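You operate a simulated robot arm through the tools that you are given. There is no shell and no other tool. Be economical: measure what you need, move in short steps, check, and stop when the job is done.

You are at the controls of a simulated two-armed robot. One attempt, no reset.

TASK
Put the damping pad three on the flat nest of the kit trolley. Put the teal filter on the top of the white bench away on the stop of the yellow lane. Fetch the green dot panel and set it on the low shelf of the tool trolley. Take the blue dauber on the top of the white bench and put it away on the tool tray of cart three. Open the loom rack drawer, take the scan puck and leave it in the inside of the loom rack drawer, then shut the drawer. Any order will do. Set down upright: teal filter.

The check looks at the end state, three seconds after you hand in, the way a careful person would. Anything else that was tipped, shoved, dropped, spilled or broken makes it a failure.

THE ROBOT
Two 7-joint arms with two-finger parallel grippers on one trunk, on a base that drives. Base frame: it is fixed to the floor where the robot stands at the start and does not move with it; the origin is under the middle of the robot, x ahead of it, y to its left, z up. Lengths are in mm, angles in rad, forces in N, time in s.
The left shoulder is at the start at [50, 177, 1204], the right one opposite. With the tool pointing down near the work surface each hand reaches from about 100 to 680 mm from the robot's upright axis, wherever it stands, measured 20 degrees to its own side. Places, roughly: blue dauber (3x3x8 cm) [600, -1400, 900]; flat nest of the kit trolley [-1200, -3000, 900]; green dot panel (6x12x2 cm) [500, -800, 800]; inside of the loom rack drawer [-1400, -1800, 600]; loom rack drawer [-1400, -1800, 700]; low shelf of the tool trolley [500, 2200, 200]; scan puck [500, -1750, 750]; stop of the yellow lane [600, -2600, 800]; teal filter (6x3x5 cm) [700, -600, 800]; tool tray of cart three [-1500, 7100, 600]. Payload 3.43 kg a hand.
Tool frame (each hand has its own): the origin (TCP) lies between the finger pads and is the grasp point; the fingertips stand 34 mm ahead of it; z points along the fingers, y is the line along which they close. Largest opening 128 mm; finger width 24, thickness 12; the body of the gripper, 48 by 130 mm, starts 96 mm behind the TCP.
Orientation is that of the tool frame in the base frame, as a unit quaternion [w, x, y, z]. With the fingers straight down and closing along the base's y, the tool's x points along the base's -x, its y along +y and its z along -z.

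THE INTERFACE
- The arms move only by the tool arm_command. It takes "left_increments", "right_increments" or both (then of equal length, played together; a hand with none holds still); each is text: rows parted by semicolons, each of 7 numbers parted by spaces: the shift along the tool's x, y, z in cm, then the turn, a rotation vector about the tool's x, y, z in degrees, then the finger opening in cm, from 0 to 12.8. In form: dx dy dz ax ay az hand; .... A call has 1 to 20 rows; each row shifts and turns the commanded pose from where the row before left it, along the tool's axes as they then stand. Rows are played at 5 a second. More than 50 mm and 0.15 rad between two rows, or a gripper value outside its range, and nothing of the call is played. A pose out of reach is approached as far as the arm can. The call stops where the force on the tool passes 40 N (or 10 N more than at its start, if that is more) or the arm is blocked; 0.2 s more then pass. Each finger travels about 108 mm/s and halts on what it meets, pressing with about 36 N; the grip force reading is that of the motor and also rises with nothing between the fingers. The clock runs only during rows and for 0.2 s after the last one: add rows that do not move to give the fingers time. It gives the time, the measured TCP pose, the force on the tool (base axes), the opening and the grip force at its end, in the units of the frame above (readings bear some noise), with the torque about the TCP (base axes, N m) and any sound that the robot's microphone picked up, and new pictures: "show" is both (left out), scene, wrist or none (wrist: the cameras of the hands that moved).
- Cameras (640 x 400 px; columns grow to the right, rows downward): "scene" is now at [146.9, -48, 1371.3]; the picture's right is [-0.50, -0.86, 0.00], its down [-0.45, 0.26, -0.85] and it looks along [0.74, -0.43, -0.52] (base axes); focal length 248 px, centre (320, 200). "left" rides on the left gripper at [76, 11, -160] in its tool frame; the picture's right is [-0.15, 0.99, 0.00], its down [-0.88, -0.13, -0.46] and it looks along [-0.45, -0.07, 0.89] (tool axes); focal length 234 px, centre (320, 200). "right" rides on the right gripper at [76, -11, -160] in its tool frame; the picture's right is [0.15, 0.99, 0.00], its down [-0.88, 0.13, -0.46] and it looks along [-0.45, 0.07, 0.89] (tool axes); focal length 234 px, centre (320, 200). There is no depth. A picture from a camera that has moved, and an enlarged one, comes with that camera's place and axes in the base frame and with its lens.
- slide_trunk(by): slides the trunk up (or, below 0, down) by that many mm; the arms and the scene camera ride with it, the base frame stays. It gives what a move gives, with no picture.
- steer(legs): drives the robot by 1 to 6 legs, each [ahead, turn to the left] in mm and rad, along the robot's own axes; the way and the turn of a leg run together, so that a leg with both is an arc; at most 1500 mm and 3.142 rad a leg. The arms and the cameras ride along, it lands a little off, and it stops where it bumps. It gives what a move gives, and a new picture of the scene camera.
- head_to(pan, tilt): turns the head with the scene camera to pan (to the left, within 1.396 rad either way) and tilt (down, from -0.506 to 1.204), counted from straight ahead of the robot. It gives what a move gives, and a new picture of the scene camera.
- enlarge(camera, box): a new picture of the part [left, top, right, bottom] of that camera's present view, enlarged. The clock stands still meanwhile.
- close_job(): hands the job in; it is judged then, once.

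Work in short steps. Places have to be worked out from the pictures, the camera data and where the tool is seen: move nearer, look again, correct. Check each grasp and each placing, and mend what went wrong. You have 186 turns and 260 pictures in all, those below and enlarged ones among them. Open the grippers and draw the arms clear of the work before you hand the job in, unless the task says otherwise.

The tools are called after "Request:" by a JSON object that holds its "name" and its "arguments". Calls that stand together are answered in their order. arm_command: Moves the arms, as the interface text tells. Its arguments: {"type":"object","properties":{"left_increments":{"type":"string"},"right_increments":{"type":"string"},"show":{"type":"string","enum":["both","scene","wrist","none"]}},"required":[]} The other tools are called the same way: slide_trunk (by) slides the trunk up or down; steer (legs) drives the base; head_to (pan, tilt) turns the head that bears the scene camera; enlarge (camera, box) takes an enlarged picture of a part of a camera's view; close_job () hands the job in.

At the start:

```text
time_s: 0.0
left_tool_pos: [373.2, -15.2, 1205.2]
left_tool_rot: [0.0, -0.002, 1.0, 0.0]
left_ft_force: [0.4, 0.1, -0.6]
left_moment: [-0.03, 0.02, -0.03]
left_gripper_width: 127.9
left_grip_force: 0.1
right_tool_pos: [286.4, -420.2, 1132.4]
right_tool_rot: [-0.001, -0.004, 1.0, 0.0]
right_ft_force: [0.5, 0.1, -0.6]
right_moment: [0.01, 0.01, -0.02]
right_gripper_width: 128.3
right_grip_force: 0.0
trunk travel left (down, up): [-375.0, 26.0]
robot x, y, heading: [-1.0, -2.0, 0.007]
head pan, tilt: [-0.527, 0.55]
```

scene: 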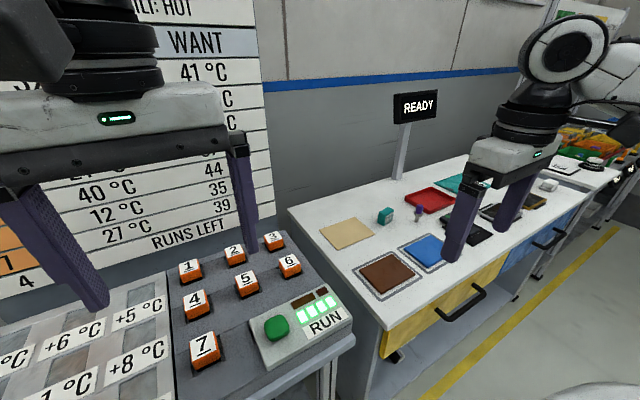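
right: 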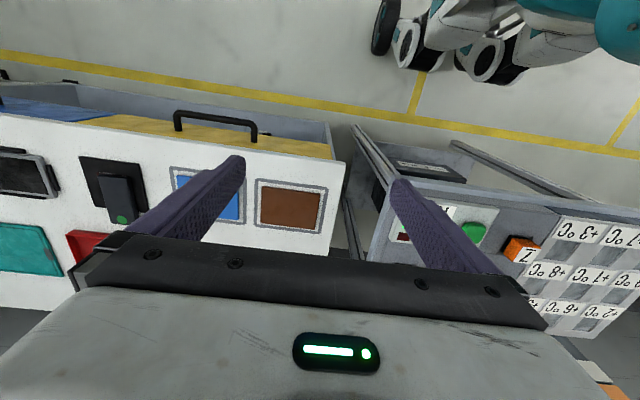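
left: 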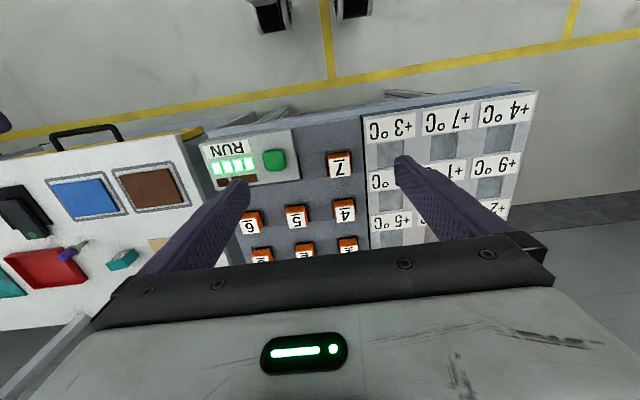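

I start by looking closer at the scene ahead: the numbered blocks, the board and the white bench.

Request:
{"name": "head_to", "arguments": {"pan": 0.1, "tilt": 0.3}}

Request:
{"name": "head_to", "arguments": {"pan": -1.0, "tilt": 0.5}}

```text
time_s: 1.0
left_tool_pos: [372.2, -15.6, 1205.9]
left_tool_rot: [-0.001, -0.003, 1.0, 0.0]
left_ft_force: [0.3, 0.4, 0.4]
left_moment: [0.03, 0.0, 0.0]
left_gripper_width: 128.1
left_grip_force: 0.1
right_tool_pos: [286.2, -420.1, 1131.7]
right_tool_rot: [0.0, -0.003, 1.0, 0.001]
right_ft_force: [-0.3, 0.9, -1.0]
right_moment: [0.03, 0.02, -0.02]
right_gripper_width: 128.0
right_grip_force: 0.0
trunk travel left (down, up): [-375.0, 26.0]
robot x, y, heading: [-0.1, 0.8, -0.001]
head pan, tilt: [0.099, 0.3]
camera scene: at [162.2, 6.4, 1394.2], right [0.1, -1.0, 0.0], down [-0.29, -0.03, -0.96], along [0.95, 0.09, -0.3], focal length 248 px, centre (320, 200)
```

scene: 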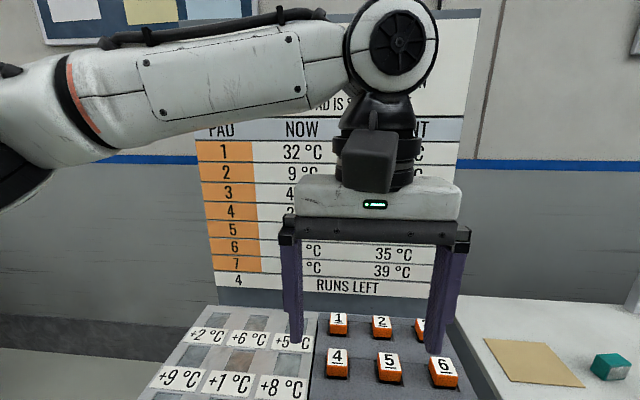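

```text
time_s: 2.4
left_tool_pos: [372.6, -15.0, 1204.9]
left_tool_rot: [0.0, -0.002, 1.0, 0.0]
left_ft_force: [0.7, -0.1, 0.9]
left_moment: [0.01, 0.02, -0.03]
left_gripper_width: 128.1
left_grip_force: 0.0
right_tool_pos: [287.1, -420.4, 1131.9]
right_tool_rot: [0.001, -0.002, 1.0, -0.001]
right_ft_force: [0.1, 0.2, -0.1]
right_moment: [-0.01, 0.01, -0.02]
right_gripper_width: 128.3
right_grip_force: 0.0
trunk travel left (down, up): [-375.0, 26.0]
robot x, y, heading: [4.5, 2.1, 0.002]
head pan, tilt: [-1.0, 0.499]
camera scene: at [118.5, -79.3, 1375.8], right [-0.84, -0.54, 0.0], down [-0.26, 0.4, -0.88], along [0.47, -0.74, -0.48], focal length 248 px, centre (320, 200)
```

scene: 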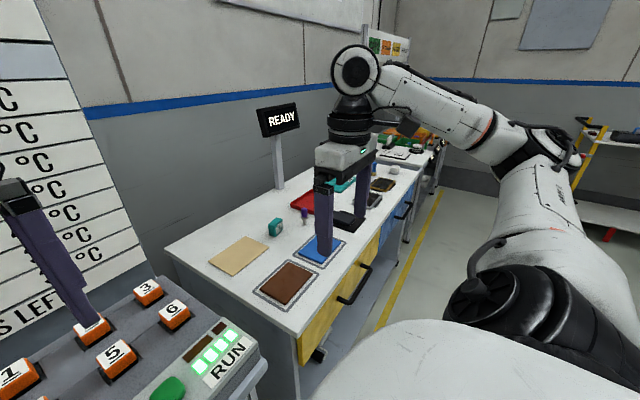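

The board text is hidden by the left arm; I move the left arm aside to read it.

Request:
{"name": "arm_command", "arguments": {"left_increments": "0 4.5 0 0 0 0 5;0 4.5 0 0 0 0 5;0 4.5 0 0 0 0 5;0 4.5 0 0 0 0 5;0 4.5 0 0 0 0 5;0 4.5 0 0 0 0 5;0 4.5 0 0 0 0 5;0 4.5 0 0 0 0 5;0 4.5 0 0 0 0 5;0 0 0 0 0 0 5", "show": "none"}}

Request:
{"name": "head_to", "arguments": {"pan": -0.15, "tilt": 0.1}}

```text
time_s: 4.5
left_tool_pos: [369.3, 387.4, 1205.9]
left_tool_rot: [-0.001, -0.001, 1.0, 0.0]
left_ft_force: [0.7, 0.9, 0.5]
left_moment: [0.0, -0.01, 0.03]
left_gripper_width: 50.0
left_grip_force: 0.0
right_tool_pos: [286.3, -419.4, 1132.9]
right_tool_rot: [0.0, -0.003, 1.0, 0.0]
right_ft_force: [-0.3, -0.5, 0.1]
right_moment: [0.04, 0.0, 0.01]
right_gripper_width: 127.8
right_grip_force: 0.0
trunk travel left (down, up): [-375.0, 26.0]
robot x, y, heading: [-4.6, 5.2, 0.002]
head pan, tilt: [-1.0, 0.499]
```

```text
time_s: 5.7
left_tool_pos: [369.2, 388.0, 1205.3]
left_tool_rot: [0.0, -0.001, 1.0, 0.001]
left_ft_force: [-0.6, -0.5, -0.5]
left_moment: [0.03, -0.03, -0.03]
left_gripper_width: 49.9
left_grip_force: 0.1
right_tool_pos: [286.2, -420.3, 1131.7]
right_tool_rot: [0.0, -0.003, 1.0, -0.001]
right_ft_force: [0.0, 0.3, 0.2]
right_moment: [-0.01, -0.01, 0.04]
right_gripper_width: 128.1
right_grip_force: 0.0
trunk travel left (down, up): [-375.0, 26.0]
robot x, y, heading: [-3.8, -1.8, -0.001]
head pan, tilt: [-0.15, 0.099]
camera scene: at [160.3, -16.6, 1412.9], right [-0.15, -0.99, 0.0], down [-0.1, 0.01, -0.99], along [0.98, -0.15, -0.1], focal length 248 px, centre (320, 200)
```

scene: 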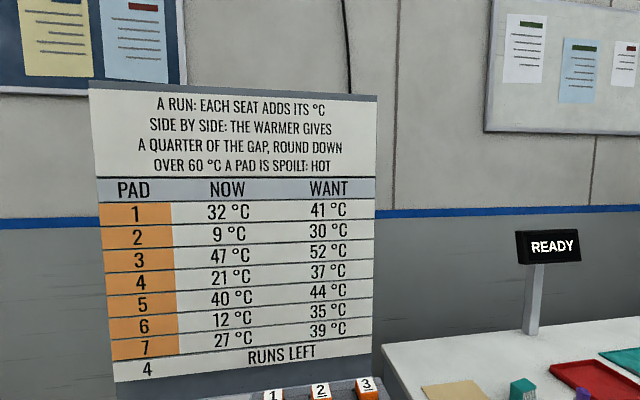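

The board is a heater puzzle; I look for whether it bears on the task. Enlarge the notices and the ground near the board.

Request:
{"name": "enlarge", "arguments": {"camera": "scene", "box": [480, 0, 640, 100]}}

Request:
{"name": "head_to", "arguments": {"pan": -0.05, "tilt": 0.75}}

```text
4.00 times, centred on (560, 50) of scene
camera zoom: at [160.3, -16.6, 1412.9], right [-0.15, -0.99, 0.0], down [-0.1, 0.01, -0.99], along [0.98, -0.15, -0.1], focal length 991 px, centre (-640, 800)
```

zoom: 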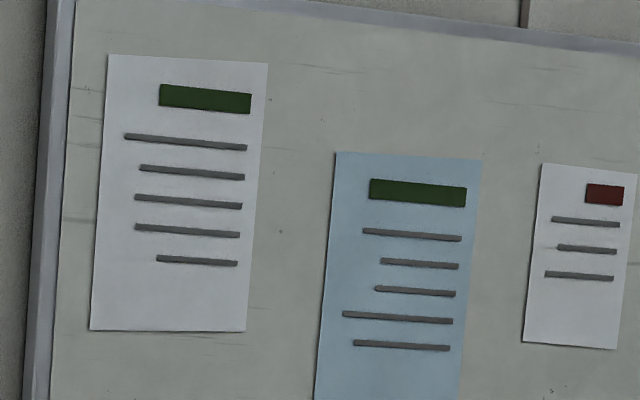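

```text
time_s: 6.8
left_tool_pos: [369.7, 387.0, 1206.8]
left_tool_rot: [0.0, -0.002, 1.0, 0.001]
left_ft_force: [0.0, -0.5, -0.5]
left_moment: [-0.02, -0.01, 0.01]
left_gripper_width: 49.9
left_grip_force: 0.0
right_tool_pos: [285.6, -420.5, 1132.5]
right_tool_rot: [0.0, -0.003, 1.0, 0.0]
right_ft_force: [0.4, 0.5, 0.7]
right_moment: [0.0, -0.01, -0.02]
right_gripper_width: 128.0
right_grip_force: 0.1
trunk travel left (down, up): [-375.0, 26.0]
robot x, y, heading: [-2.7, 0.5, -0.001]
head pan, tilt: [-0.051, 0.75]
camera scene: at [152.1, -7.0, 1353.9], right [-0.05, -1.0, 0.0], down [-0.68, 0.03, -0.73], along [0.73, -0.04, -0.68], focal length 248 px, centre (320, 200)
```

scene: 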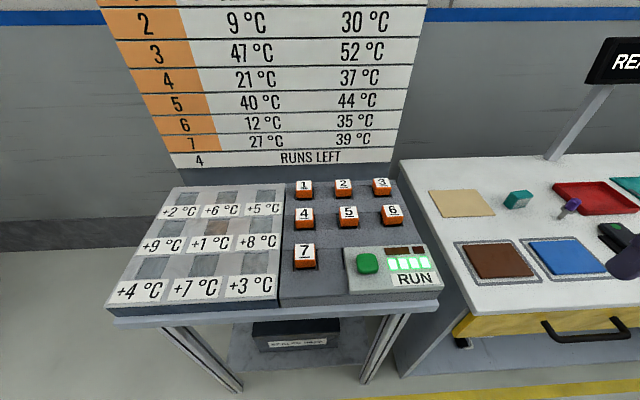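

Request:
{"name": "enlarge", "arguments": {"camera": "scene", "box": [240, 310, 360, 385]}}

Request:
{"name": "enlarge", "arguments": {"camera": "scene", "box": [280, 170, 440, 300]}}

Request:
{"name": "enlarge", "arguments": {"camera": "scene", "box": [420, 170, 640, 300]}}

```text
5.33 times, centred on (300, 348) of scene
camera zoom: at [152.1, -7.0, 1353.9], right [-0.05, -1.0, 0.0], down [-0.68, 0.03, -0.73], along [0.73, -0.04, -0.68], focal length 1321 px, centre (427, -587)
```

zoom: 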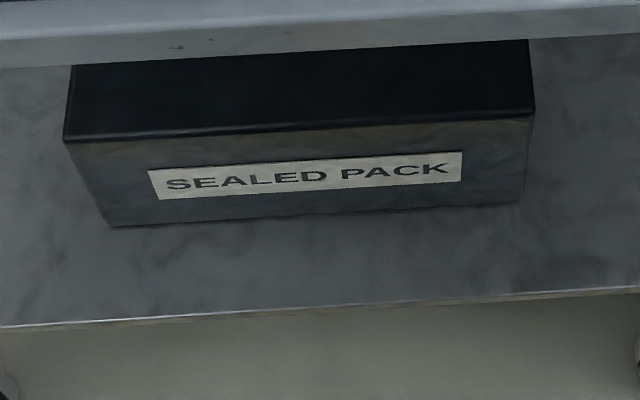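

```text
3.08 times, centred on (360, 235) of scene
camera zoom: at [152.1, -7.0, 1353.9], right [-0.05, -1.0, 0.0], down [-0.68, 0.03, -0.73], along [0.73, -0.04, -0.68], focal length 762 px, centre (197, 92)
```

zoom: 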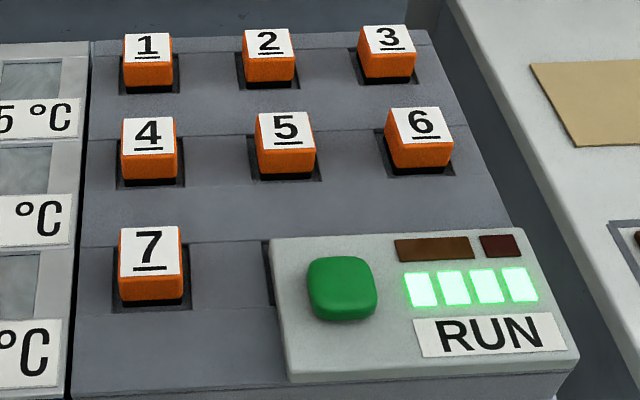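

```text
2.91 times, centred on (530, 235) of scene
camera zoom: at [152.1, -7.0, 1353.9], right [-0.05, -1.0, 0.0], down [-0.68, 0.03, -0.73], along [0.73, -0.04, -0.68], focal length 720 px, centre (-291, 98)
```

zoom: 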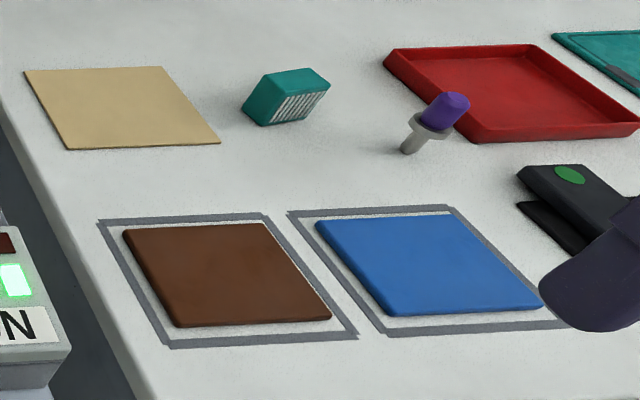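

I judge pad 3 at about (750, -236), beyond reach from here; I check how much room the base has in front before creeping ahead.

Request:
{"name": "head_to", "arguments": {"pan": 0.0, "tilt": 1.2}}

```text
time_s: 7.7
left_tool_pos: [369.6, 388.0, 1206.7]
left_tool_rot: [-0.001, -0.002, 1.0, 0.0]
left_ft_force: [-0.4, -0.6, -0.7]
left_moment: [-0.03, 0.0, -0.01]
left_gripper_width: 50.0
left_grip_force: 0.1
right_tool_pos: [285.9, -419.9, 1133.1]
right_tool_rot: [-0.001, -0.003, 1.0, 0.0]
right_ft_force: [-0.2, -0.5, -0.9]
right_moment: [0.04, 0.01, -0.02]
right_gripper_width: 128.0
right_grip_force: 0.1
trunk travel left (down, up): [-375.0, 26.0]
robot x, y, heading: [-0.2, 1.6, -0.0]
head pan, tilt: [0.0, 1.201]
camera scene: at [125.2, -2.8, 1322.2], right [0.0, -1.0, 0.0], down [-0.93, 0.0, -0.36], along [0.36, 0.0, -0.93], focal length 248 px, centre (320, 200)
```

scene: 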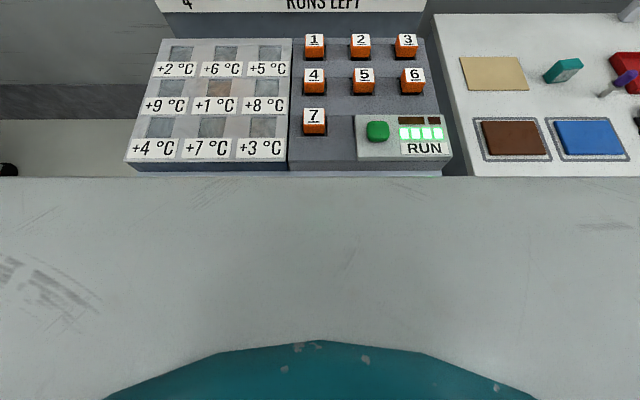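

The base front stands near x≈200 and the table edge near x≈375, so I drive ahead 140 mm.

Request:
{"name": "steer", "arguments": {"legs": [[140, 0]]}}

```text
time_s: 9.1
left_tool_pos: [505.2, 388.8, 1205.9]
left_tool_rot: [0.0, -0.003, 1.0, 0.0]
left_ft_force: [-1.0, -0.3, -0.4]
left_moment: [-0.01, 0.02, -0.02]
left_gripper_width: 49.8
left_grip_force: 0.1
right_tool_pos: [423.6, -419.7, 1132.4]
right_tool_rot: [0.0, -0.003, 1.0, 0.0]
right_ft_force: [0.3, 0.4, 0.2]
right_moment: [0.0, -0.04, -0.02]
right_gripper_width: 127.8
right_grip_force: 0.3
trunk travel left (down, up): [-375.0, 26.0]
robot x, y, heading: [136.4, 1.2, 0.003]
head pan, tilt: [0.0, 1.201]
stopped in leg 1: the robot was blocked; the commanded pose is now the measured one
camera scene: at [262.1, -2.5, 1322.3], right [0.0, -1.0, 0.0], down [-0.93, 0.0, -0.36], along [0.36, 0.0, -0.93], focal length 248 px, centre (320, 200)
```

scene: 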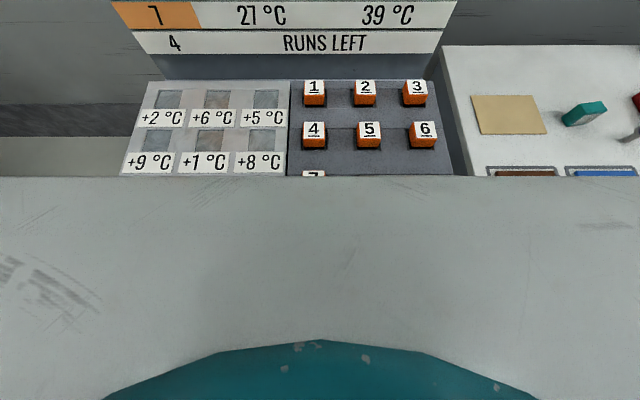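

Blocked at the table edge; I back off 10 mm and bring the right hand over pad 3 (about (730, -236)), open 7.5 cm, to look with its wrist camera.

Request:
{"name": "steer", "arguments": {"legs": [[-10, 0]]}}

Request:
{"name": "arm_command", "arguments": {"right_increments": "-3.9 2.3 1.5 0 0 0 7.5;-3.9 2.3 1.5 0 0 0 7.5;-3.9 2.3 1.5 0 0 0 7.5;-3.9 2.3 1.5 0 0 0 7.5;-3.9 2.3 1.5 0 0 0 7.5;-3.9 2.3 1.5 0 0 0 7.5;-3.9 2.3 1.5 0 0 0 7.5;-3.9 2.3 1.5 0 0 0 7.5;0 0 0 0 0 0 7.5", "show": "both"}}

```text
time_s: 9.8
left_tool_pos: [498.8, 389.3, 1205.8]
left_tool_rot: [0.0, -0.002, 1.0, 0.0]
left_ft_force: [0.5, 0.1, 0.1]
left_moment: [0.01, -0.03, 0.0]
left_gripper_width: 50.0
left_grip_force: 0.0
right_tool_pos: [415.8, -420.8, 1132.6]
right_tool_rot: [0.0, -0.003, 1.0, 0.0]
right_ft_force: [-0.2, 0.5, -0.2]
right_moment: [0.02, -0.02, 0.01]
right_gripper_width: 127.8
right_grip_force: 0.1
trunk travel left (down, up): [-375.0, 26.0]
robot x, y, heading: [130.2, -1.3, -0.003]
head pan, tilt: [0.0, 1.201]
camera scene: at [253.0, -2.5, 1322.2], right [0.0, -1.0, 0.0], down [-0.93, 0.0, -0.36], along [0.36, 0.0, -0.93], focal length 248 px, centre (320, 200)
```

scene: 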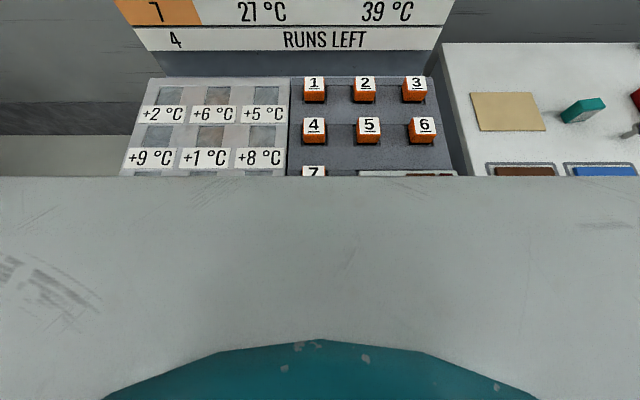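

```text
time_s: 11.8
left_tool_pos: [497.8, 387.4, 1204.9]
left_tool_rot: [-0.001, -0.002, 1.0, 0.0]
left_ft_force: [-0.5, 0.2, -1.0]
left_moment: [-0.03, 0.0, -0.01]
left_gripper_width: 49.7
left_grip_force: 0.1
right_tool_pos: [691.8, -254.0, 1023.9]
right_tool_rot: [0.001, -0.003, 1.0, 0.0]
right_ft_force: [-0.4, -0.6, -0.9]
right_moment: [0.0, 0.04, 0.0]
right_gripper_width: 75.1
right_grip_force: 0.1
right hand out of reach, approached as far as the arm can: row 8
trunk travel left (down, up): [-375.0, 26.0]
robot x, y, heading: [124.9, 0.2, 0.002]
head pan, tilt: [0.0, 1.201]
camera scene: at [253.9, -2.7, 1322.0], right [0.0, -1.0, 0.0], down [-0.93, 0.0, -0.36], along [0.36, 0.0, -0.93], focal length 248 px, centre (320, 200)
camera right: at [616.4, -266.4, 1182.6], right [-0.15, 0.99, 0.0], down [0.88, 0.14, 0.46], along [0.45, 0.07, -0.89], focal length 234 px, centre (320, 200)
```

scene: 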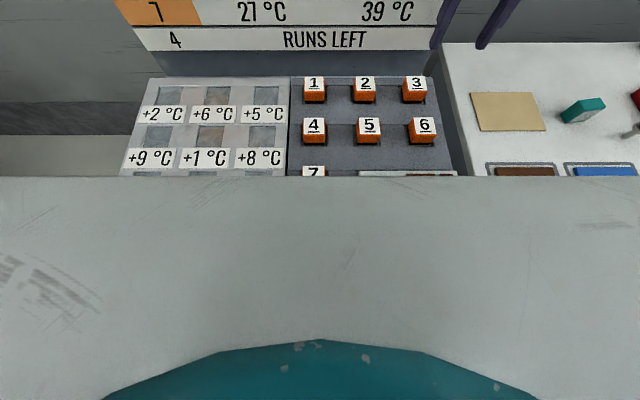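
right: 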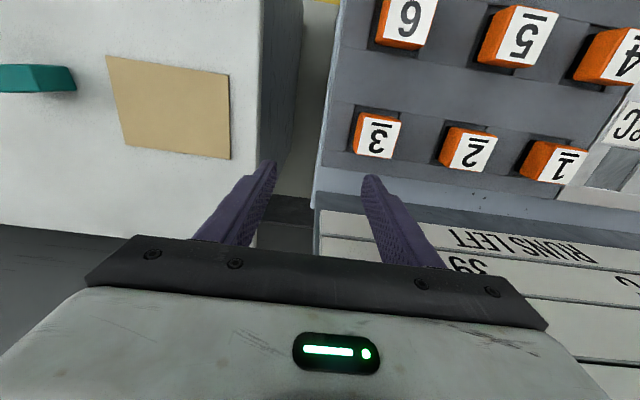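

Triangulating wrist and scene views puts pad 3's top at about (660, -199, 932). I move over it, high, and check.

Request:
{"name": "arm_command", "arguments": {"right_increments": "1.6 2.75 0 0 0 0 7.5;1.6 2.75 0 0 0 0 7.5;0 0 1.5 0 0 0 7.5;0 0 0 0 0 0 7.5", "show": "wrist"}}

```text
time_s: 12.8
left_tool_pos: [496.7, 389.5, 1205.8]
left_tool_rot: [0.0, -0.003, 1.0, 0.0]
left_ft_force: [0.2, 0.3, -0.3]
left_moment: [0.03, 0.01, 0.04]
left_gripper_width: 50.0
left_grip_force: 0.2
right_tool_pos: [652.9, -204.8, 1009.9]
right_tool_rot: [0.0, -0.002, 1.0, 0.0]
right_ft_force: [-0.2, -0.3, 0.4]
right_moment: [0.0, 0.01, -0.02]
right_gripper_width: 74.7
right_grip_force: 0.0
right hand out of reach, approached as far as the arm can: row 2, 3
trunk travel left (down, up): [-375.0, 26.0]
robot x, y, heading: [130.0, 0.3, -0.002]
head pan, tilt: [0.0, 1.201]
camera right: at [578.5, -216.0, 1169.0], right [-0.15, 0.99, 0.0], down [0.88, 0.14, 0.46], along [0.45, 0.07, -0.89], focal length 234 px, centre (320, 200)
```

right: 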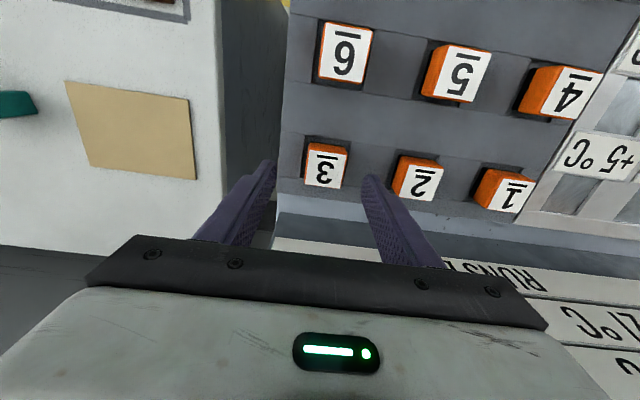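

Pad 3 confirmed at about (657, -198, top 932). The reach limit comes from the height; I descend to ~965 while trimming.

Request:
{"name": "arm_command", "arguments": {"right_increments": "0 0 2.3 0 0 0 7.5;-0.2 0.5 2.2 0 0 0 7.5;0 0 0 0 0 0 7.5", "show": "wrist"}}

```text
time_s: 13.7
left_tool_pos: [498.0, 389.0, 1205.1]
left_tool_rot: [0.0, -0.002, 1.0, 0.0]
left_ft_force: [0.1, -0.3, 0.0]
left_moment: [-0.02, -0.01, 0.0]
left_gripper_width: 49.9
left_grip_force: 0.2
right_tool_pos: [644.4, -209.3, 970.9]
right_tool_rot: [0.001, -0.003, 1.0, 0.001]
right_ft_force: [-0.2, -0.1, -0.5]
right_moment: [0.0, -0.02, -0.01]
right_gripper_width: 74.9
right_grip_force: 0.0
right hand out of reach, approached as far as the arm can: row 1, 2
trunk travel left (down, up): [-375.0, 26.0]
robot x, y, heading: [125.6, -1.3, -0.001]
head pan, tilt: [0.0, 1.201]
camera right: at [569.2, -221.1, 1128.5], right [-0.15, 0.99, 0.0], down [0.88, 0.14, 0.46], along [0.45, 0.07, -0.89], focal length 234 px, centre (320, 200)
```

right: 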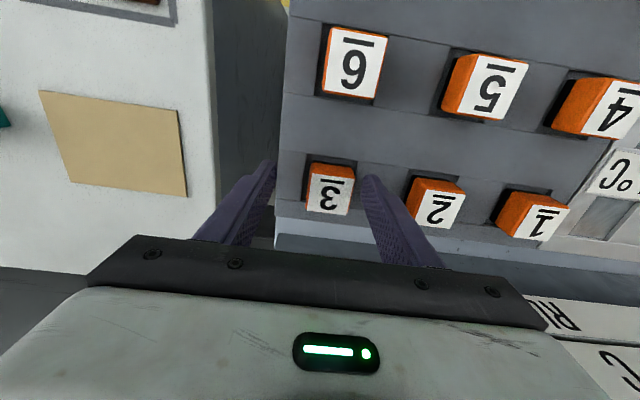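

Reach is short at this height; I raise the hand and lower the trunk 100 mm to bring the shoulder down.

Request:
{"name": "arm_command", "arguments": {"right_increments": "0 0 -4 0 0 0 7.5;0 0 -4 0 0 0 7.5;0 0 -4 0 0 0 7.5;0 0 0 0 0 0 7.5", "show": "none"}}

Request:
{"name": "slide_trunk", "arguments": {"by": -60}}

Request:
{"name": "head_to", "arguments": {"pan": 0, "tilt": 1.2}}

```text
time_s: 14.7
left_tool_pos: [498.0, 388.8, 1206.1]
left_tool_rot: [0.0, -0.002, 1.0, 0.0]
left_ft_force: [0.4, 0.3, -0.1]
left_moment: [0.0, 0.01, 0.04]
left_gripper_width: 50.2
left_grip_force: 0.0
right_tool_pos: [644.7, -208.3, 1089.3]
right_tool_rot: [0.0, -0.003, 1.0, 0.0]
right_ft_force: [0.9, -0.3, 0.2]
right_moment: [0.0, 0.02, -0.05]
right_gripper_width: 74.8
right_grip_force: 0.0
trunk travel left (down, up): [-375.0, 26.0]
robot x, y, heading: [132.6, 1.6, 0.003]
head pan, tilt: [0.0, 1.201]
```

```text
time_s: 15.7
left_tool_pos: [497.6, 388.4, 1144.8]
left_tool_rot: [0.0, -0.003, 1.0, 0.001]
left_ft_force: [-0.8, 0.5, -0.2]
left_moment: [-0.03, -0.02, -0.03]
left_gripper_width: 49.9
left_grip_force: 0.1
right_tool_pos: [643.5, -208.3, 1029.4]
right_tool_rot: [0.0, -0.004, 1.0, 0.0]
right_ft_force: [1.3, -0.2, 0.5]
right_moment: [0.0, 0.03, 0.01]
right_gripper_width: 74.8
right_grip_force: 0.2
trunk travel left (down, up): [-315.0, 86.0]
robot x, y, heading: [131.4, 2.0, 0.002]
head pan, tilt: [0.0, 1.201]
```

```text
time_s: 16.2
left_tool_pos: [498.2, 388.3, 1144.7]
left_tool_rot: [0.0, -0.002, 1.0, 0.0]
left_ft_force: [0.1, 0.7, 0.2]
left_moment: [0.02, 0.0, -0.05]
left_gripper_width: 50.1
left_grip_force: 0.0
right_tool_pos: [644.2, -208.2, 1030.3]
right_tool_rot: [0.0, -0.004, 1.0, 0.0]
right_ft_force: [-0.5, -0.1, -0.1]
right_moment: [0.03, 0.0, 0.04]
right_gripper_width: 75.0
right_grip_force: 0.0
trunk travel left (down, up): [-315.0, 86.0]
robot x, y, heading: [129.4, -0.7, 0.002]
head pan, tilt: [0.0, 1.201]
camera scene: at [253.5, -2.5, 1262.1], right [0.0, -1.0, 0.0], down [-0.93, 0.0, -0.36], along [0.36, 0.0, -0.93], focal length 248 px, centre (320, 200)
```

scene: 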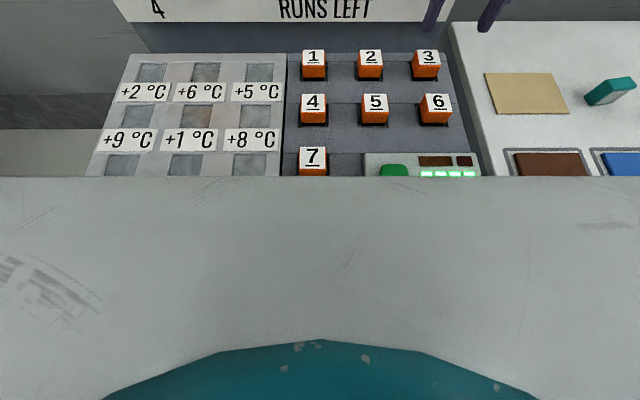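

The hull moves with the head, so no clash. Now move over pad 3 and down to ~965.

Request:
{"name": "arm_command", "arguments": {"right_increments": "-1.3 1.0 0 0 0 0 7.5;0 0 3.2 0 0 0 7.5;0 0 3.2 0 0 0 7.5;0 0 0 0 0 0 7.5", "show": "wrist"}}

```text
time_s: 17.2
left_tool_pos: [496.8, 388.6, 1146.1]
left_tool_rot: [0.0, -0.003, 1.0, 0.0]
left_ft_force: [-0.1, -0.1, -0.2]
left_moment: [0.0, 0.01, 0.01]
left_gripper_width: 50.3
left_grip_force: 0.0
right_tool_pos: [656.6, -200.5, 965.1]
right_tool_rot: [0.0, -0.003, 1.0, 0.0]
right_ft_force: [0.4, 0.7, 1.0]
right_moment: [0.01, 0.0, 0.0]
right_gripper_width: 75.0
right_grip_force: 0.1
right hand out of reach, approached as far as the arm can: row 3
trunk travel left (down, up): [-315.0, 86.0]
robot x, y, heading: [129.2, 0.0, 0.002]
head pan, tilt: [0.0, 1.201]
camera right: at [579.8, -213.5, 1124.5], right [-0.15, 0.99, 0.0], down [0.88, 0.13, 0.46], along [0.45, 0.07, -0.89], focal length 234 px, centre (320, 200)
```

right: 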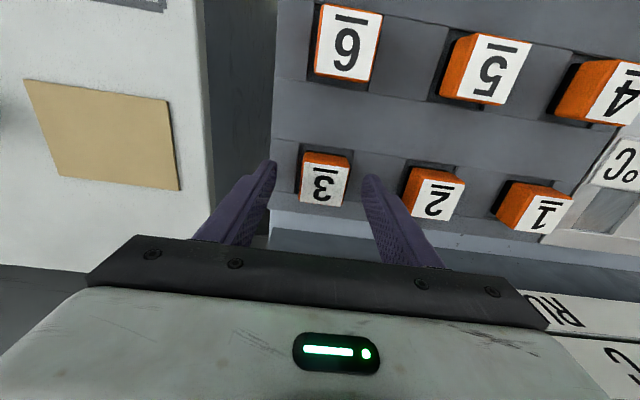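

Fingers straddle pad 3 well in y. I lower the whole hand with the trunk by 38 mm (TCP ~927) and view.

Request:
{"name": "slide_trunk", "arguments": {"by": -38}}

Request:
{"name": "arm_command", "arguments": {"right_increments": "-0.2 0 0 0 0 0 7.5", "show": "wrist"}}

```text
time_s: 18.0
left_tool_pos: [496.5, 388.6, 1109.3]
left_tool_rot: [0.0, -0.002, 1.0, 0.001]
left_ft_force: [1.3, 0.1, -0.3]
left_moment: [-0.04, 0.01, 0.01]
left_gripper_width: 50.1
left_grip_force: 0.1
right_tool_pos: [655.6, -201.8, 939.1]
right_tool_rot: [0.005, -0.003, 1.0, 0.001]
right_ft_force: [-12.8, 0.0, 15.4]
right_moment: [-0.62, 0.61, -0.48]
right_gripper_width: 74.8
right_grip_force: 0.0
trunk travel left (down, up): [-278.0, 123.0]
robot x, y, heading: [129.2, -1.7, 0.002]
head pan, tilt: [0.0, 1.201]
stopped: the force on the tool passed its limit (the readings are from after the stop); the commanded pose is now the measured one
```

```text
time_s: 18.4
left_tool_pos: [496.5, 388.4, 1109.5]
left_tool_rot: [0.001, -0.002, 1.0, 0.0]
left_ft_force: [0.4, 0.5, -0.5]
left_moment: [0.0, 0.01, 0.02]
left_gripper_width: 50.1
left_grip_force: 0.0
right_tool_pos: [657.6, -201.7, 939.2]
right_tool_rot: [0.009, -0.002, 1.0, 0.001]
right_ft_force: [-11.8, 0.4, 18.0]
right_moment: [-0.69, 0.64, -0.49]
right_gripper_width: 74.8
right_grip_force: 0.0
trunk travel left (down, up): [-278.0, 123.0]
robot x, y, heading: [129.5, 1.0, 0.001]
head pan, tilt: [0.0, 1.201]
camera right: at [579.7, -213.6, 1096.2], right [-0.15, 0.99, 0.0], down [0.87, 0.13, 0.47], along [0.47, 0.07, -0.88], focal length 234 px, centre (320, 200)
```

right: 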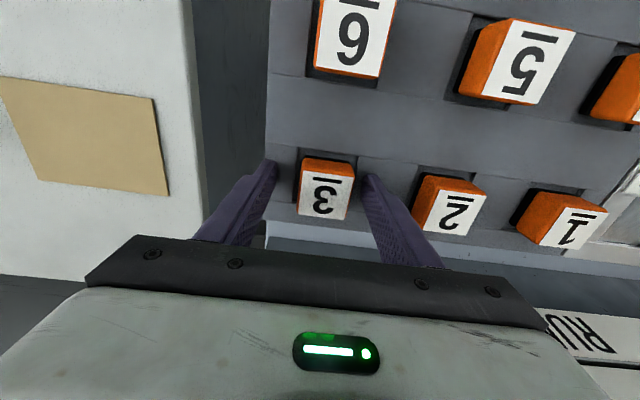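

The fingertips touch the deck (TCP 939). I raise 5 mm and close on pad 3.

Request:
{"name": "arm_command", "arguments": {"right_increments": "0 0 -0.5 0 0 0 7.5;0 0 0 0 0 0 5.5;0 0 0 0 0 0 3;0 0 0 0 0 0 3;0 0 0 0 0 0 2.5;0 0 0 0 0 0 2.5", "show": "wrist"}}

```text
time_s: 19.8
left_tool_pos: [499.0, 388.4, 1108.0]
left_tool_rot: [-0.001, -0.003, 1.0, -0.001]
left_ft_force: [-0.1, 0.4, -0.2]
left_moment: [0.01, 0.0, -0.03]
left_gripper_width: 50.3
left_grip_force: 0.2
right_tool_pos: [659.6, -202.8, 940.9]
right_tool_rot: [0.007, -0.003, 1.0, 0.001]
right_ft_force: [-0.1, 0.3, -0.6]
right_moment: [0.02, -0.01, 0.07]
right_gripper_width: 41.4
right_grip_force: 36.2
trunk travel left (down, up): [-278.0, 123.0]
robot x, y, heading: [127.8, -0.5, 0.002]
head pan, tilt: [0.0, 1.201]
camera right: at [582.4, -214.2, 1098.6], right [-0.15, 0.99, 0.0], down [0.87, 0.13, 0.47], along [0.46, 0.07, -0.88], focal length 234 px, centre (320, 200)
```

right: 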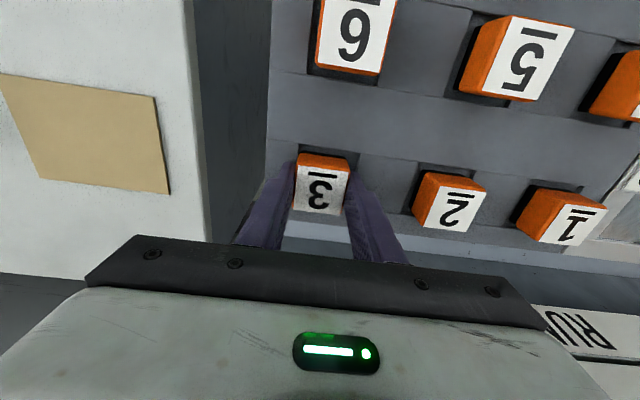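

Gripped at 41 mm. I lift 8 cm and check.

Request:
{"name": "arm_command", "arguments": {"right_increments": "0 0 -1 0 0 0 2.5;0 0 -2 0 0 0 2.5;0.5 0 -4 0 0 0 2.5;0.5 0 -4 0 0 0 2.5;0 0 0 0 0 0 2.5", "show": "both"}}

```text
time_s: 21.0
left_tool_pos: [497.8, 388.8, 1107.9]
left_tool_rot: [-0.001, -0.003, 1.0, 0.0]
left_ft_force: [-0.4, 0.5, 0.3]
left_moment: [0.0, -0.01, -0.02]
left_gripper_width: 50.0
left_grip_force: 0.0
right_tool_pos: [648.1, -202.8, 1050.9]
right_tool_rot: [0.007, -0.003, 1.0, 0.001]
right_ft_force: [-0.2, 0.5, -1.2]
right_moment: [-0.04, -0.01, -0.03]
right_gripper_width: 40.9
right_grip_force: 36.0
trunk travel left (down, up): [-278.0, 123.0]
robot x, y, heading: [128.2, -1.8, 0.005]
head pan, tilt: [0.0, 1.201]
camera scene: at [253.5, -2.8, 1224.9], right [0.0, -1.0, 0.0], down [-0.93, 0.0, -0.36], along [0.36, 0.0, -0.93], focal length 248 px, centre (320, 200)
camera right: at [570.3, -214.8, 1208.6], right [-0.15, 0.99, 0.0], down [0.87, 0.13, 0.47], along [0.46, 0.07, -0.88], focal length 234 px, centre (320, 200)
```

scene: 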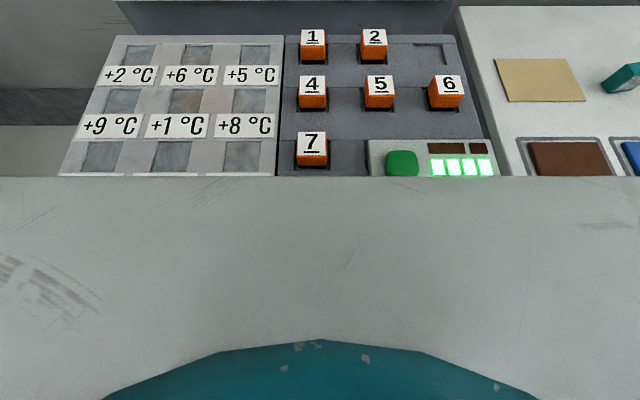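
right: 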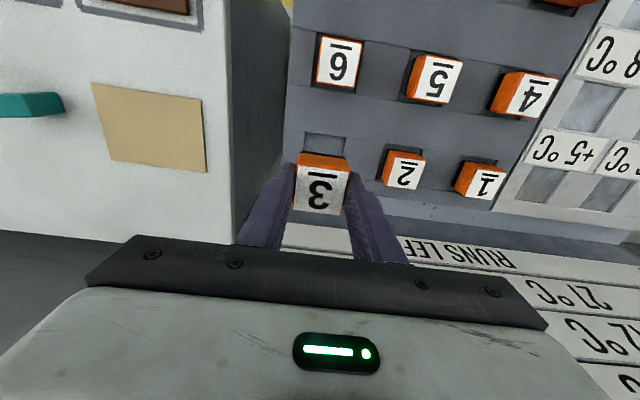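

Pad 3 is in hand. I retract both hands over the base.

Request:
{"name": "arm_command", "arguments": {"right_increments": "4 -1 -2 0 0 0 2.5;4 -2 -1 0 0 0 2.5;4 -2 -1 0 0 0 2.5;4 -2 -1 0 0 0 2.5;4 0 -1 0 0 0 2.5;4 0 -1 0 0 0 2.5", "left_increments": "2 -3 0 0 0 0 7;2 -3 0 0 0 0 8;2 -3 0 0 0 0 8;2 -3 0 0 0 0 8;0 -3 0 0 0 0 8;0 -3 0 0 0 0 8", "show": "none"}}

Request:
{"name": "steer", "arguments": {"legs": [[-250, 0], [0, -1.57], [850, 0], [0, 1.57]]}}

Request:
{"name": "head_to", "arguments": {"pan": 0.0, "tilt": 0.6}}

```text
time_s: 22.4
left_tool_pos: [416.9, 207.2, 1108.6]
left_tool_rot: [0.0, -0.003, 1.0, 0.0]
left_ft_force: [0.3, 0.0, -0.4]
left_moment: [0.03, -0.05, 0.02]
left_gripper_width: 80.1
left_grip_force: 0.1
right_tool_pos: [406.7, -275.9, 1116.7]
right_tool_rot: [0.007, -0.003, 1.0, 0.002]
right_ft_force: [0.0, -0.1, -0.9]
right_moment: [0.02, -0.01, -0.03]
right_gripper_width: 41.0
right_grip_force: 36.6
trunk travel left (down, up): [-278.0, 123.0]
robot x, y, heading: [129.3, -1.3, -0.001]
head pan, tilt: [0.0, 1.201]
```

```text
time_s: 36.0
left_tool_pos: [168.1, -644.1, 1108.7]
left_tool_rot: [-0.001, 0.003, 1.0, 0.0]
left_ft_force: [-0.6, -0.1, -0.4]
left_moment: [-0.01, 0.0, -0.03]
left_gripper_width: 79.8
left_grip_force: 0.0
right_tool_pos: [152.5, -1127.9, 1117.0]
right_tool_rot: [0.007, 0.003, 1.0, 0.001]
right_ft_force: [0.1, -0.1, -0.3]
right_moment: [0.0, 0.0, 0.02]
right_gripper_width: 41.4
right_grip_force: 36.5
trunk travel left (down, up): [-278.0, 123.0]
robot x, y, heading: [-122.3, -848.2, -0.014]
head pan, tilt: [0.0, 1.201]
camera scene: at [0.1, -854.2, 1225.0], right [-0.01, -1.0, 0.0], down [-0.93, 0.01, -0.36], along [0.36, 0.0, -0.93], focal length 248 px, centre (320, 200)
```

scene: 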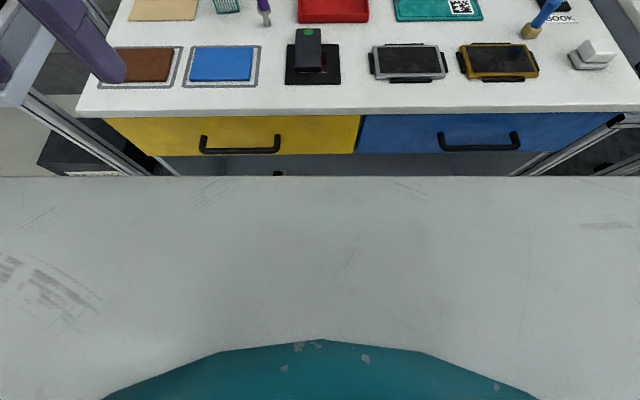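

```text
time_s: 37.0
left_tool_pos: [166.7, -645.6, 1108.2]
left_tool_rot: [-0.001, 0.003, 1.0, 0.0]
left_ft_force: [0.0, 0.5, 0.8]
left_moment: [0.0, 0.01, -0.01]
left_gripper_width: 79.8
left_grip_force: 0.0
right_tool_pos: [151.7, -1127.4, 1116.0]
right_tool_rot: [0.007, 0.003, 1.0, 0.001]
right_ft_force: [0.1, -0.7, -1.0]
right_moment: [0.02, -0.03, 0.02]
right_gripper_width: 41.3
right_grip_force: 36.1
trunk travel left (down, up): [-278.0, 123.0]
robot x, y, heading: [-124.5, -849.6, -0.01]
head pan, tilt: [0.0, 0.6]
camera scene: at [32.5, -854.6, 1269.5], right [-0.01, -1.0, 0.0], down [-0.57, 0.01, -0.82], along [0.82, -0.01, -0.57], focal length 248 px, centre (320, 200)
```

scene: 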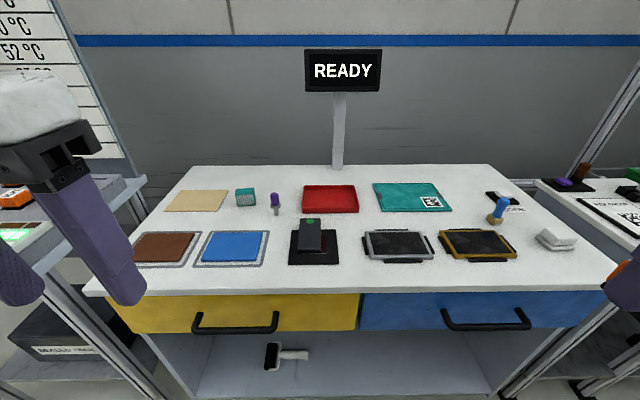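

I enlarge the bench to see filter, panel and dauber.

Request:
{"name": "enlarge", "arguments": {"camera": "scene", "box": [150, 170, 350, 290]}}

Request:
{"name": "enlarge", "arguments": {"camera": "scene", "box": [350, 170, 640, 290]}}

```text
3.20 times, centred on (250, 230) of scene
camera zoom: at [32.5, -854.6, 1269.5], right [-0.01, -1.0, 0.0], down [-0.57, 0.01, -0.82], along [0.82, -0.01, -0.57], focal length 793 px, centre (544, 104)
```

zoom: 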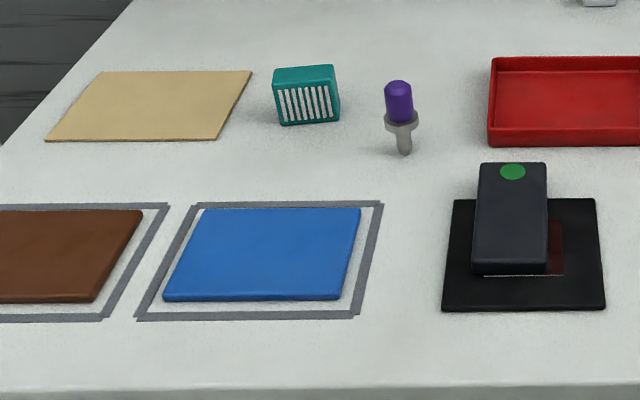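

```text
2.21 times, centred on (495, 230) of scene
camera zoom: at [32.5, -854.6, 1269.5], right [-0.01, -1.0, 0.0], down [-0.57, 0.01, -0.82], along [0.82, -0.01, -0.57], focal length 547 px, centre (-66, 134)
```

zoom: 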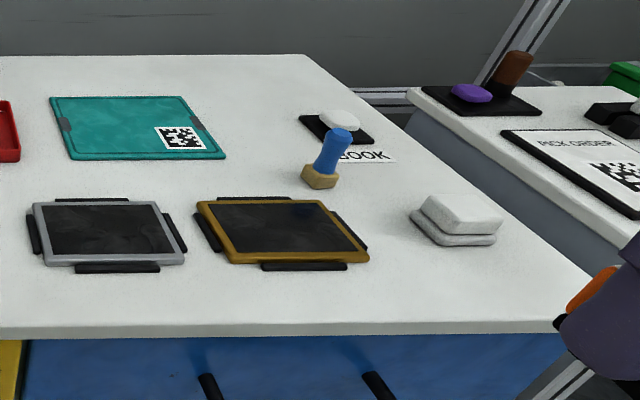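

Filter judged at about (650–657, -637), 5 cm tall, turned ~12°. I drive ahead 200 mm and tilt the head to watch.

Request:
{"name": "steer", "arguments": {"legs": [[200, 0.01]]}}

Request:
{"name": "slide_trunk", "arguments": {"by": -50}}

Request:
{"name": "arm_command", "arguments": {"left_increments": "-4.5 0 0 0 0 -2 9;-4.5 0 0 0 0 -2 9;-4.5 0 0 0 0 -2 9;-4.5 0 0 0 0 -2 9;-4 0 0.5 0 0 -2 9;0 0 0 0 0 -2 9", "show": "both"}}

```text
time_s: 38.6
left_tool_pos: [365.6, -643.1, 1108.8]
left_tool_rot: [-0.001, -0.002, 1.0, 0.0]
left_ft_force: [0.0, -0.6, -0.5]
left_moment: [0.0, 0.03, 0.02]
left_gripper_width: 79.8
left_grip_force: 0.1
right_tool_pos: [356.6, -1126.3, 1115.8]
right_tool_rot: [0.007, -0.002, 1.0, 0.002]
right_ft_force: [-0.2, 0.0, -1.4]
right_moment: [0.0, 0.04, -0.02]
right_gripper_width: 41.2
right_grip_force: 36.2
trunk travel left (down, up): [-278.0, 123.0]
robot x, y, heading: [76.2, -851.5, -0.003]
head pan, tilt: [0.0, 0.6]
camera scene: at [233.5, -854.0, 1269.4], right [0.0, -1.0, 0.0], down [-0.57, 0.0, -0.82], along [0.82, 0.0, -0.57], focal length 248 px, centre (320, 200)
```

scene: 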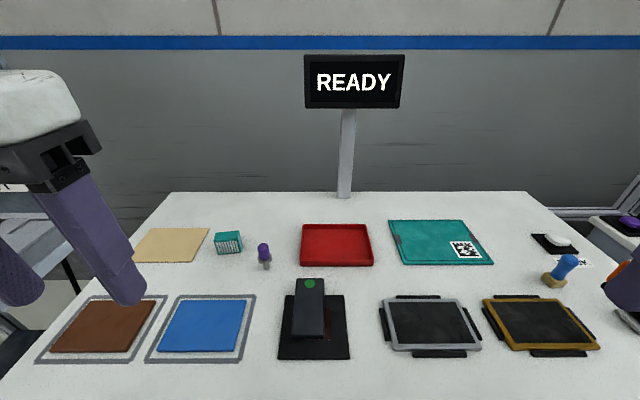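

```text
time_s: 39.5
left_tool_pos: [365.0, -643.5, 1059.3]
left_tool_rot: [0.001, -0.002, 1.0, 0.0]
left_ft_force: [0.0, 0.3, 0.1]
left_moment: [-0.02, 0.04, 0.01]
left_gripper_width: 80.1
left_grip_force: 0.1
right_tool_pos: [354.5, -1124.1, 1066.7]
right_tool_rot: [0.008, -0.003, 1.0, 0.001]
right_ft_force: [-0.1, 0.5, -0.5]
right_moment: [0.03, -0.02, -0.02]
right_gripper_width: 41.2
right_grip_force: 35.9
trunk travel left (down, up): [-228.0, 173.0]
robot x, y, heading: [76.2, -852.4, -0.0]
head pan, tilt: [0.0, 0.6]
```

```text
time_s: 40.9
left_tool_pos: [583.7, -627.2, 1053.5]
left_tool_rot: [-0.001, -0.106, 0.994, 0.0]
left_ft_force: [-0.3, -1.2, -0.1]
left_moment: [-0.01, -0.03, -0.02]
left_gripper_width: 90.2
left_grip_force: 0.0
right_tool_pos: [355.3, -1126.0, 1068.6]
right_tool_rot: [0.007, -0.002, 1.0, 0.0]
right_ft_force: [0.2, -0.1, -0.8]
right_moment: [0.0, 0.0, 0.02]
right_gripper_width: 41.3
right_grip_force: 35.8
trunk travel left (down, up): [-228.0, 173.0]
robot x, y, heading: [76.2, -849.7, -0.003]
head pan, tilt: [0.0, 0.6]
camera scene: at [232.8, -854.0, 1219.6], right [0.0, -1.0, 0.0], down [-0.56, 0.0, -0.83], along [0.83, 0.0, -0.56], focal length 248 px, centre (320, 200)
camera left: at [508.5, -632.7, 1212.8], right [-0.07, 1.0, 0.0], down [0.89, 0.06, 0.45], along [0.45, 0.03, -0.89], focal length 234 px, centre (320, 200)
```

scene: 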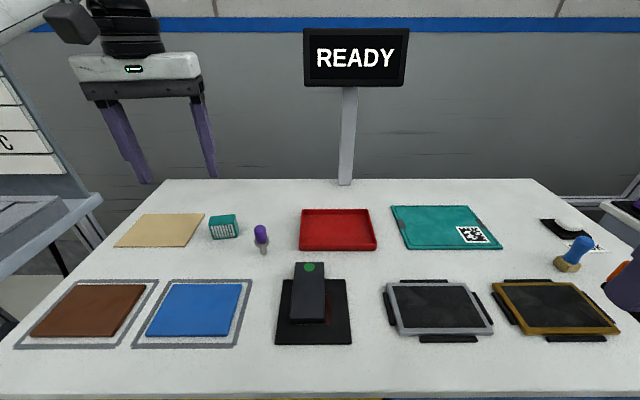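
left: 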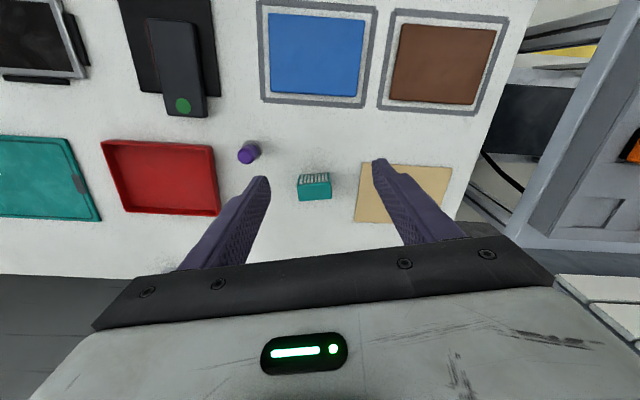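

Request:
{"name": "enlarge", "arguments": {"camera": "left", "box": [270, 150, 366, 210]}}

```text
6.67 times, centred on (318, 180) of left
camera zoom: at [508.5, -632.7, 1212.8], right [-0.07, 1.0, 0.0], down [0.89, 0.06, 0.45], along [0.45, 0.03, -0.89], focal length 1561 px, centre (333, 333)
```

zoom: 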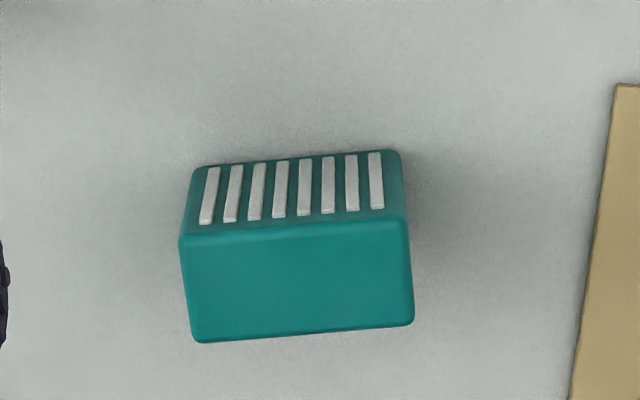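

Filter centre at about (669, -630), turned ~9°. I move over it at TCP z≈930.

Request:
{"name": "arm_command", "arguments": {"left_increments": "-2.7 -0.7 3 0 0 0 9;-2.7 -0.7 3 0 0 0 9;-2.8 -0.7 3 0 0 0 9;0 0 3 0 0 3 9;0 0 0 0 0 0 9", "show": "wrist"}}

```text
time_s: 42.1
left_tool_pos: [668.9, -630.6, 932.7]
left_tool_rot: [0.0, -0.079, 0.997, 0.0]
left_ft_force: [0.0, 0.4, 0.6]
left_moment: [-0.03, 0.0, 0.03]
left_gripper_width: 90.0
left_grip_force: 0.1
right_tool_pos: [354.8, -1126.4, 1066.5]
right_tool_rot: [0.008, -0.003, 1.0, 0.001]
right_ft_force: [0.5, -1.4, -0.8]
right_moment: [0.01, -0.02, -0.01]
right_gripper_width: 41.2
right_grip_force: 35.4
trunk travel left (down, up): [-228.0, 173.0]
robot x, y, heading: [72.2, -849.0, -0.005]
head pan, tilt: [0.0, 0.6]
camera left: at [592.4, -632.1, 1092.5], right [-0.01, 1.0, 0.0], down [0.89, 0.01, 0.46], along [0.46, 0.01, -0.89], focal length 234 px, centre (320, 200)
```

left: 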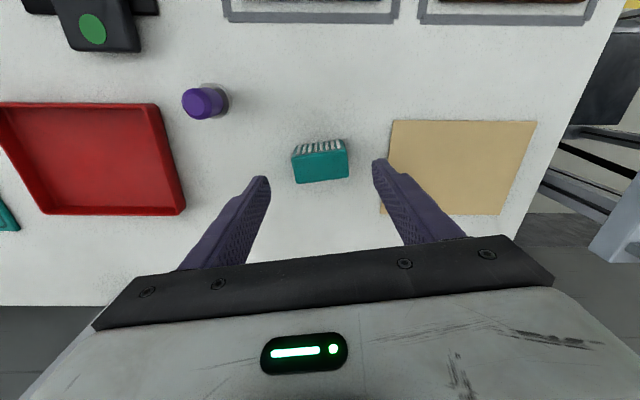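

Well centred. Descend to TCP 860 and close.

Request:
{"name": "arm_command", "arguments": {"left_increments": "0 0 2.4 0 0 0 9;0 0 2.4 0 0 0 9;0 0 2.4 0 0 0 9;0 0 0 0 0 0 7;0 0 0 0 0 0 5;0 0 0 0 0 0 4;0 0 0 0 0 0 4", "show": "wrist"}}

```text
time_s: 43.7
left_tool_pos: [668.8, -630.3, 860.8]
left_tool_rot: [-0.001, -0.08, 0.997, 0.0]
left_ft_force: [0.2, -0.1, -0.2]
left_moment: [-0.02, 0.02, -0.03]
left_gripper_width: 55.1
left_grip_force: 36.1
right_tool_pos: [355.0, -1125.6, 1067.0]
right_tool_rot: [0.008, -0.003, 1.0, 0.001]
right_ft_force: [-1.0, 0.1, -1.2]
right_moment: [0.01, -0.03, 0.0]
right_gripper_width: 41.2
right_grip_force: 35.9
trunk travel left (down, up): [-228.0, 173.0]
robot x, y, heading: [75.2, -851.2, -0.003]
head pan, tilt: [0.0, 0.6]
camera left: at [592.2, -631.6, 1020.6], right [-0.01, 1.0, 0.0], down [0.89, 0.01, 0.45], along [0.45, 0.01, -0.89], focal length 234 px, centre (320, 200)
```

left: 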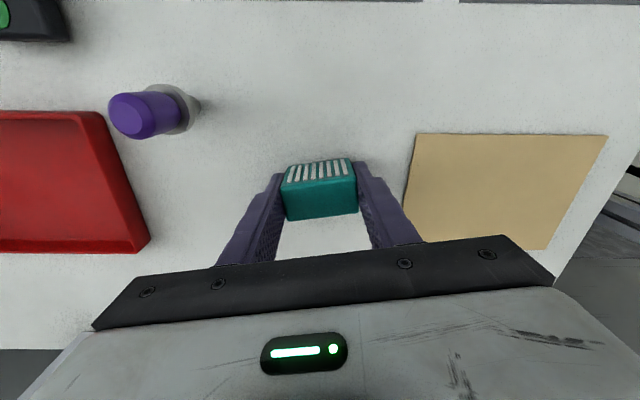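

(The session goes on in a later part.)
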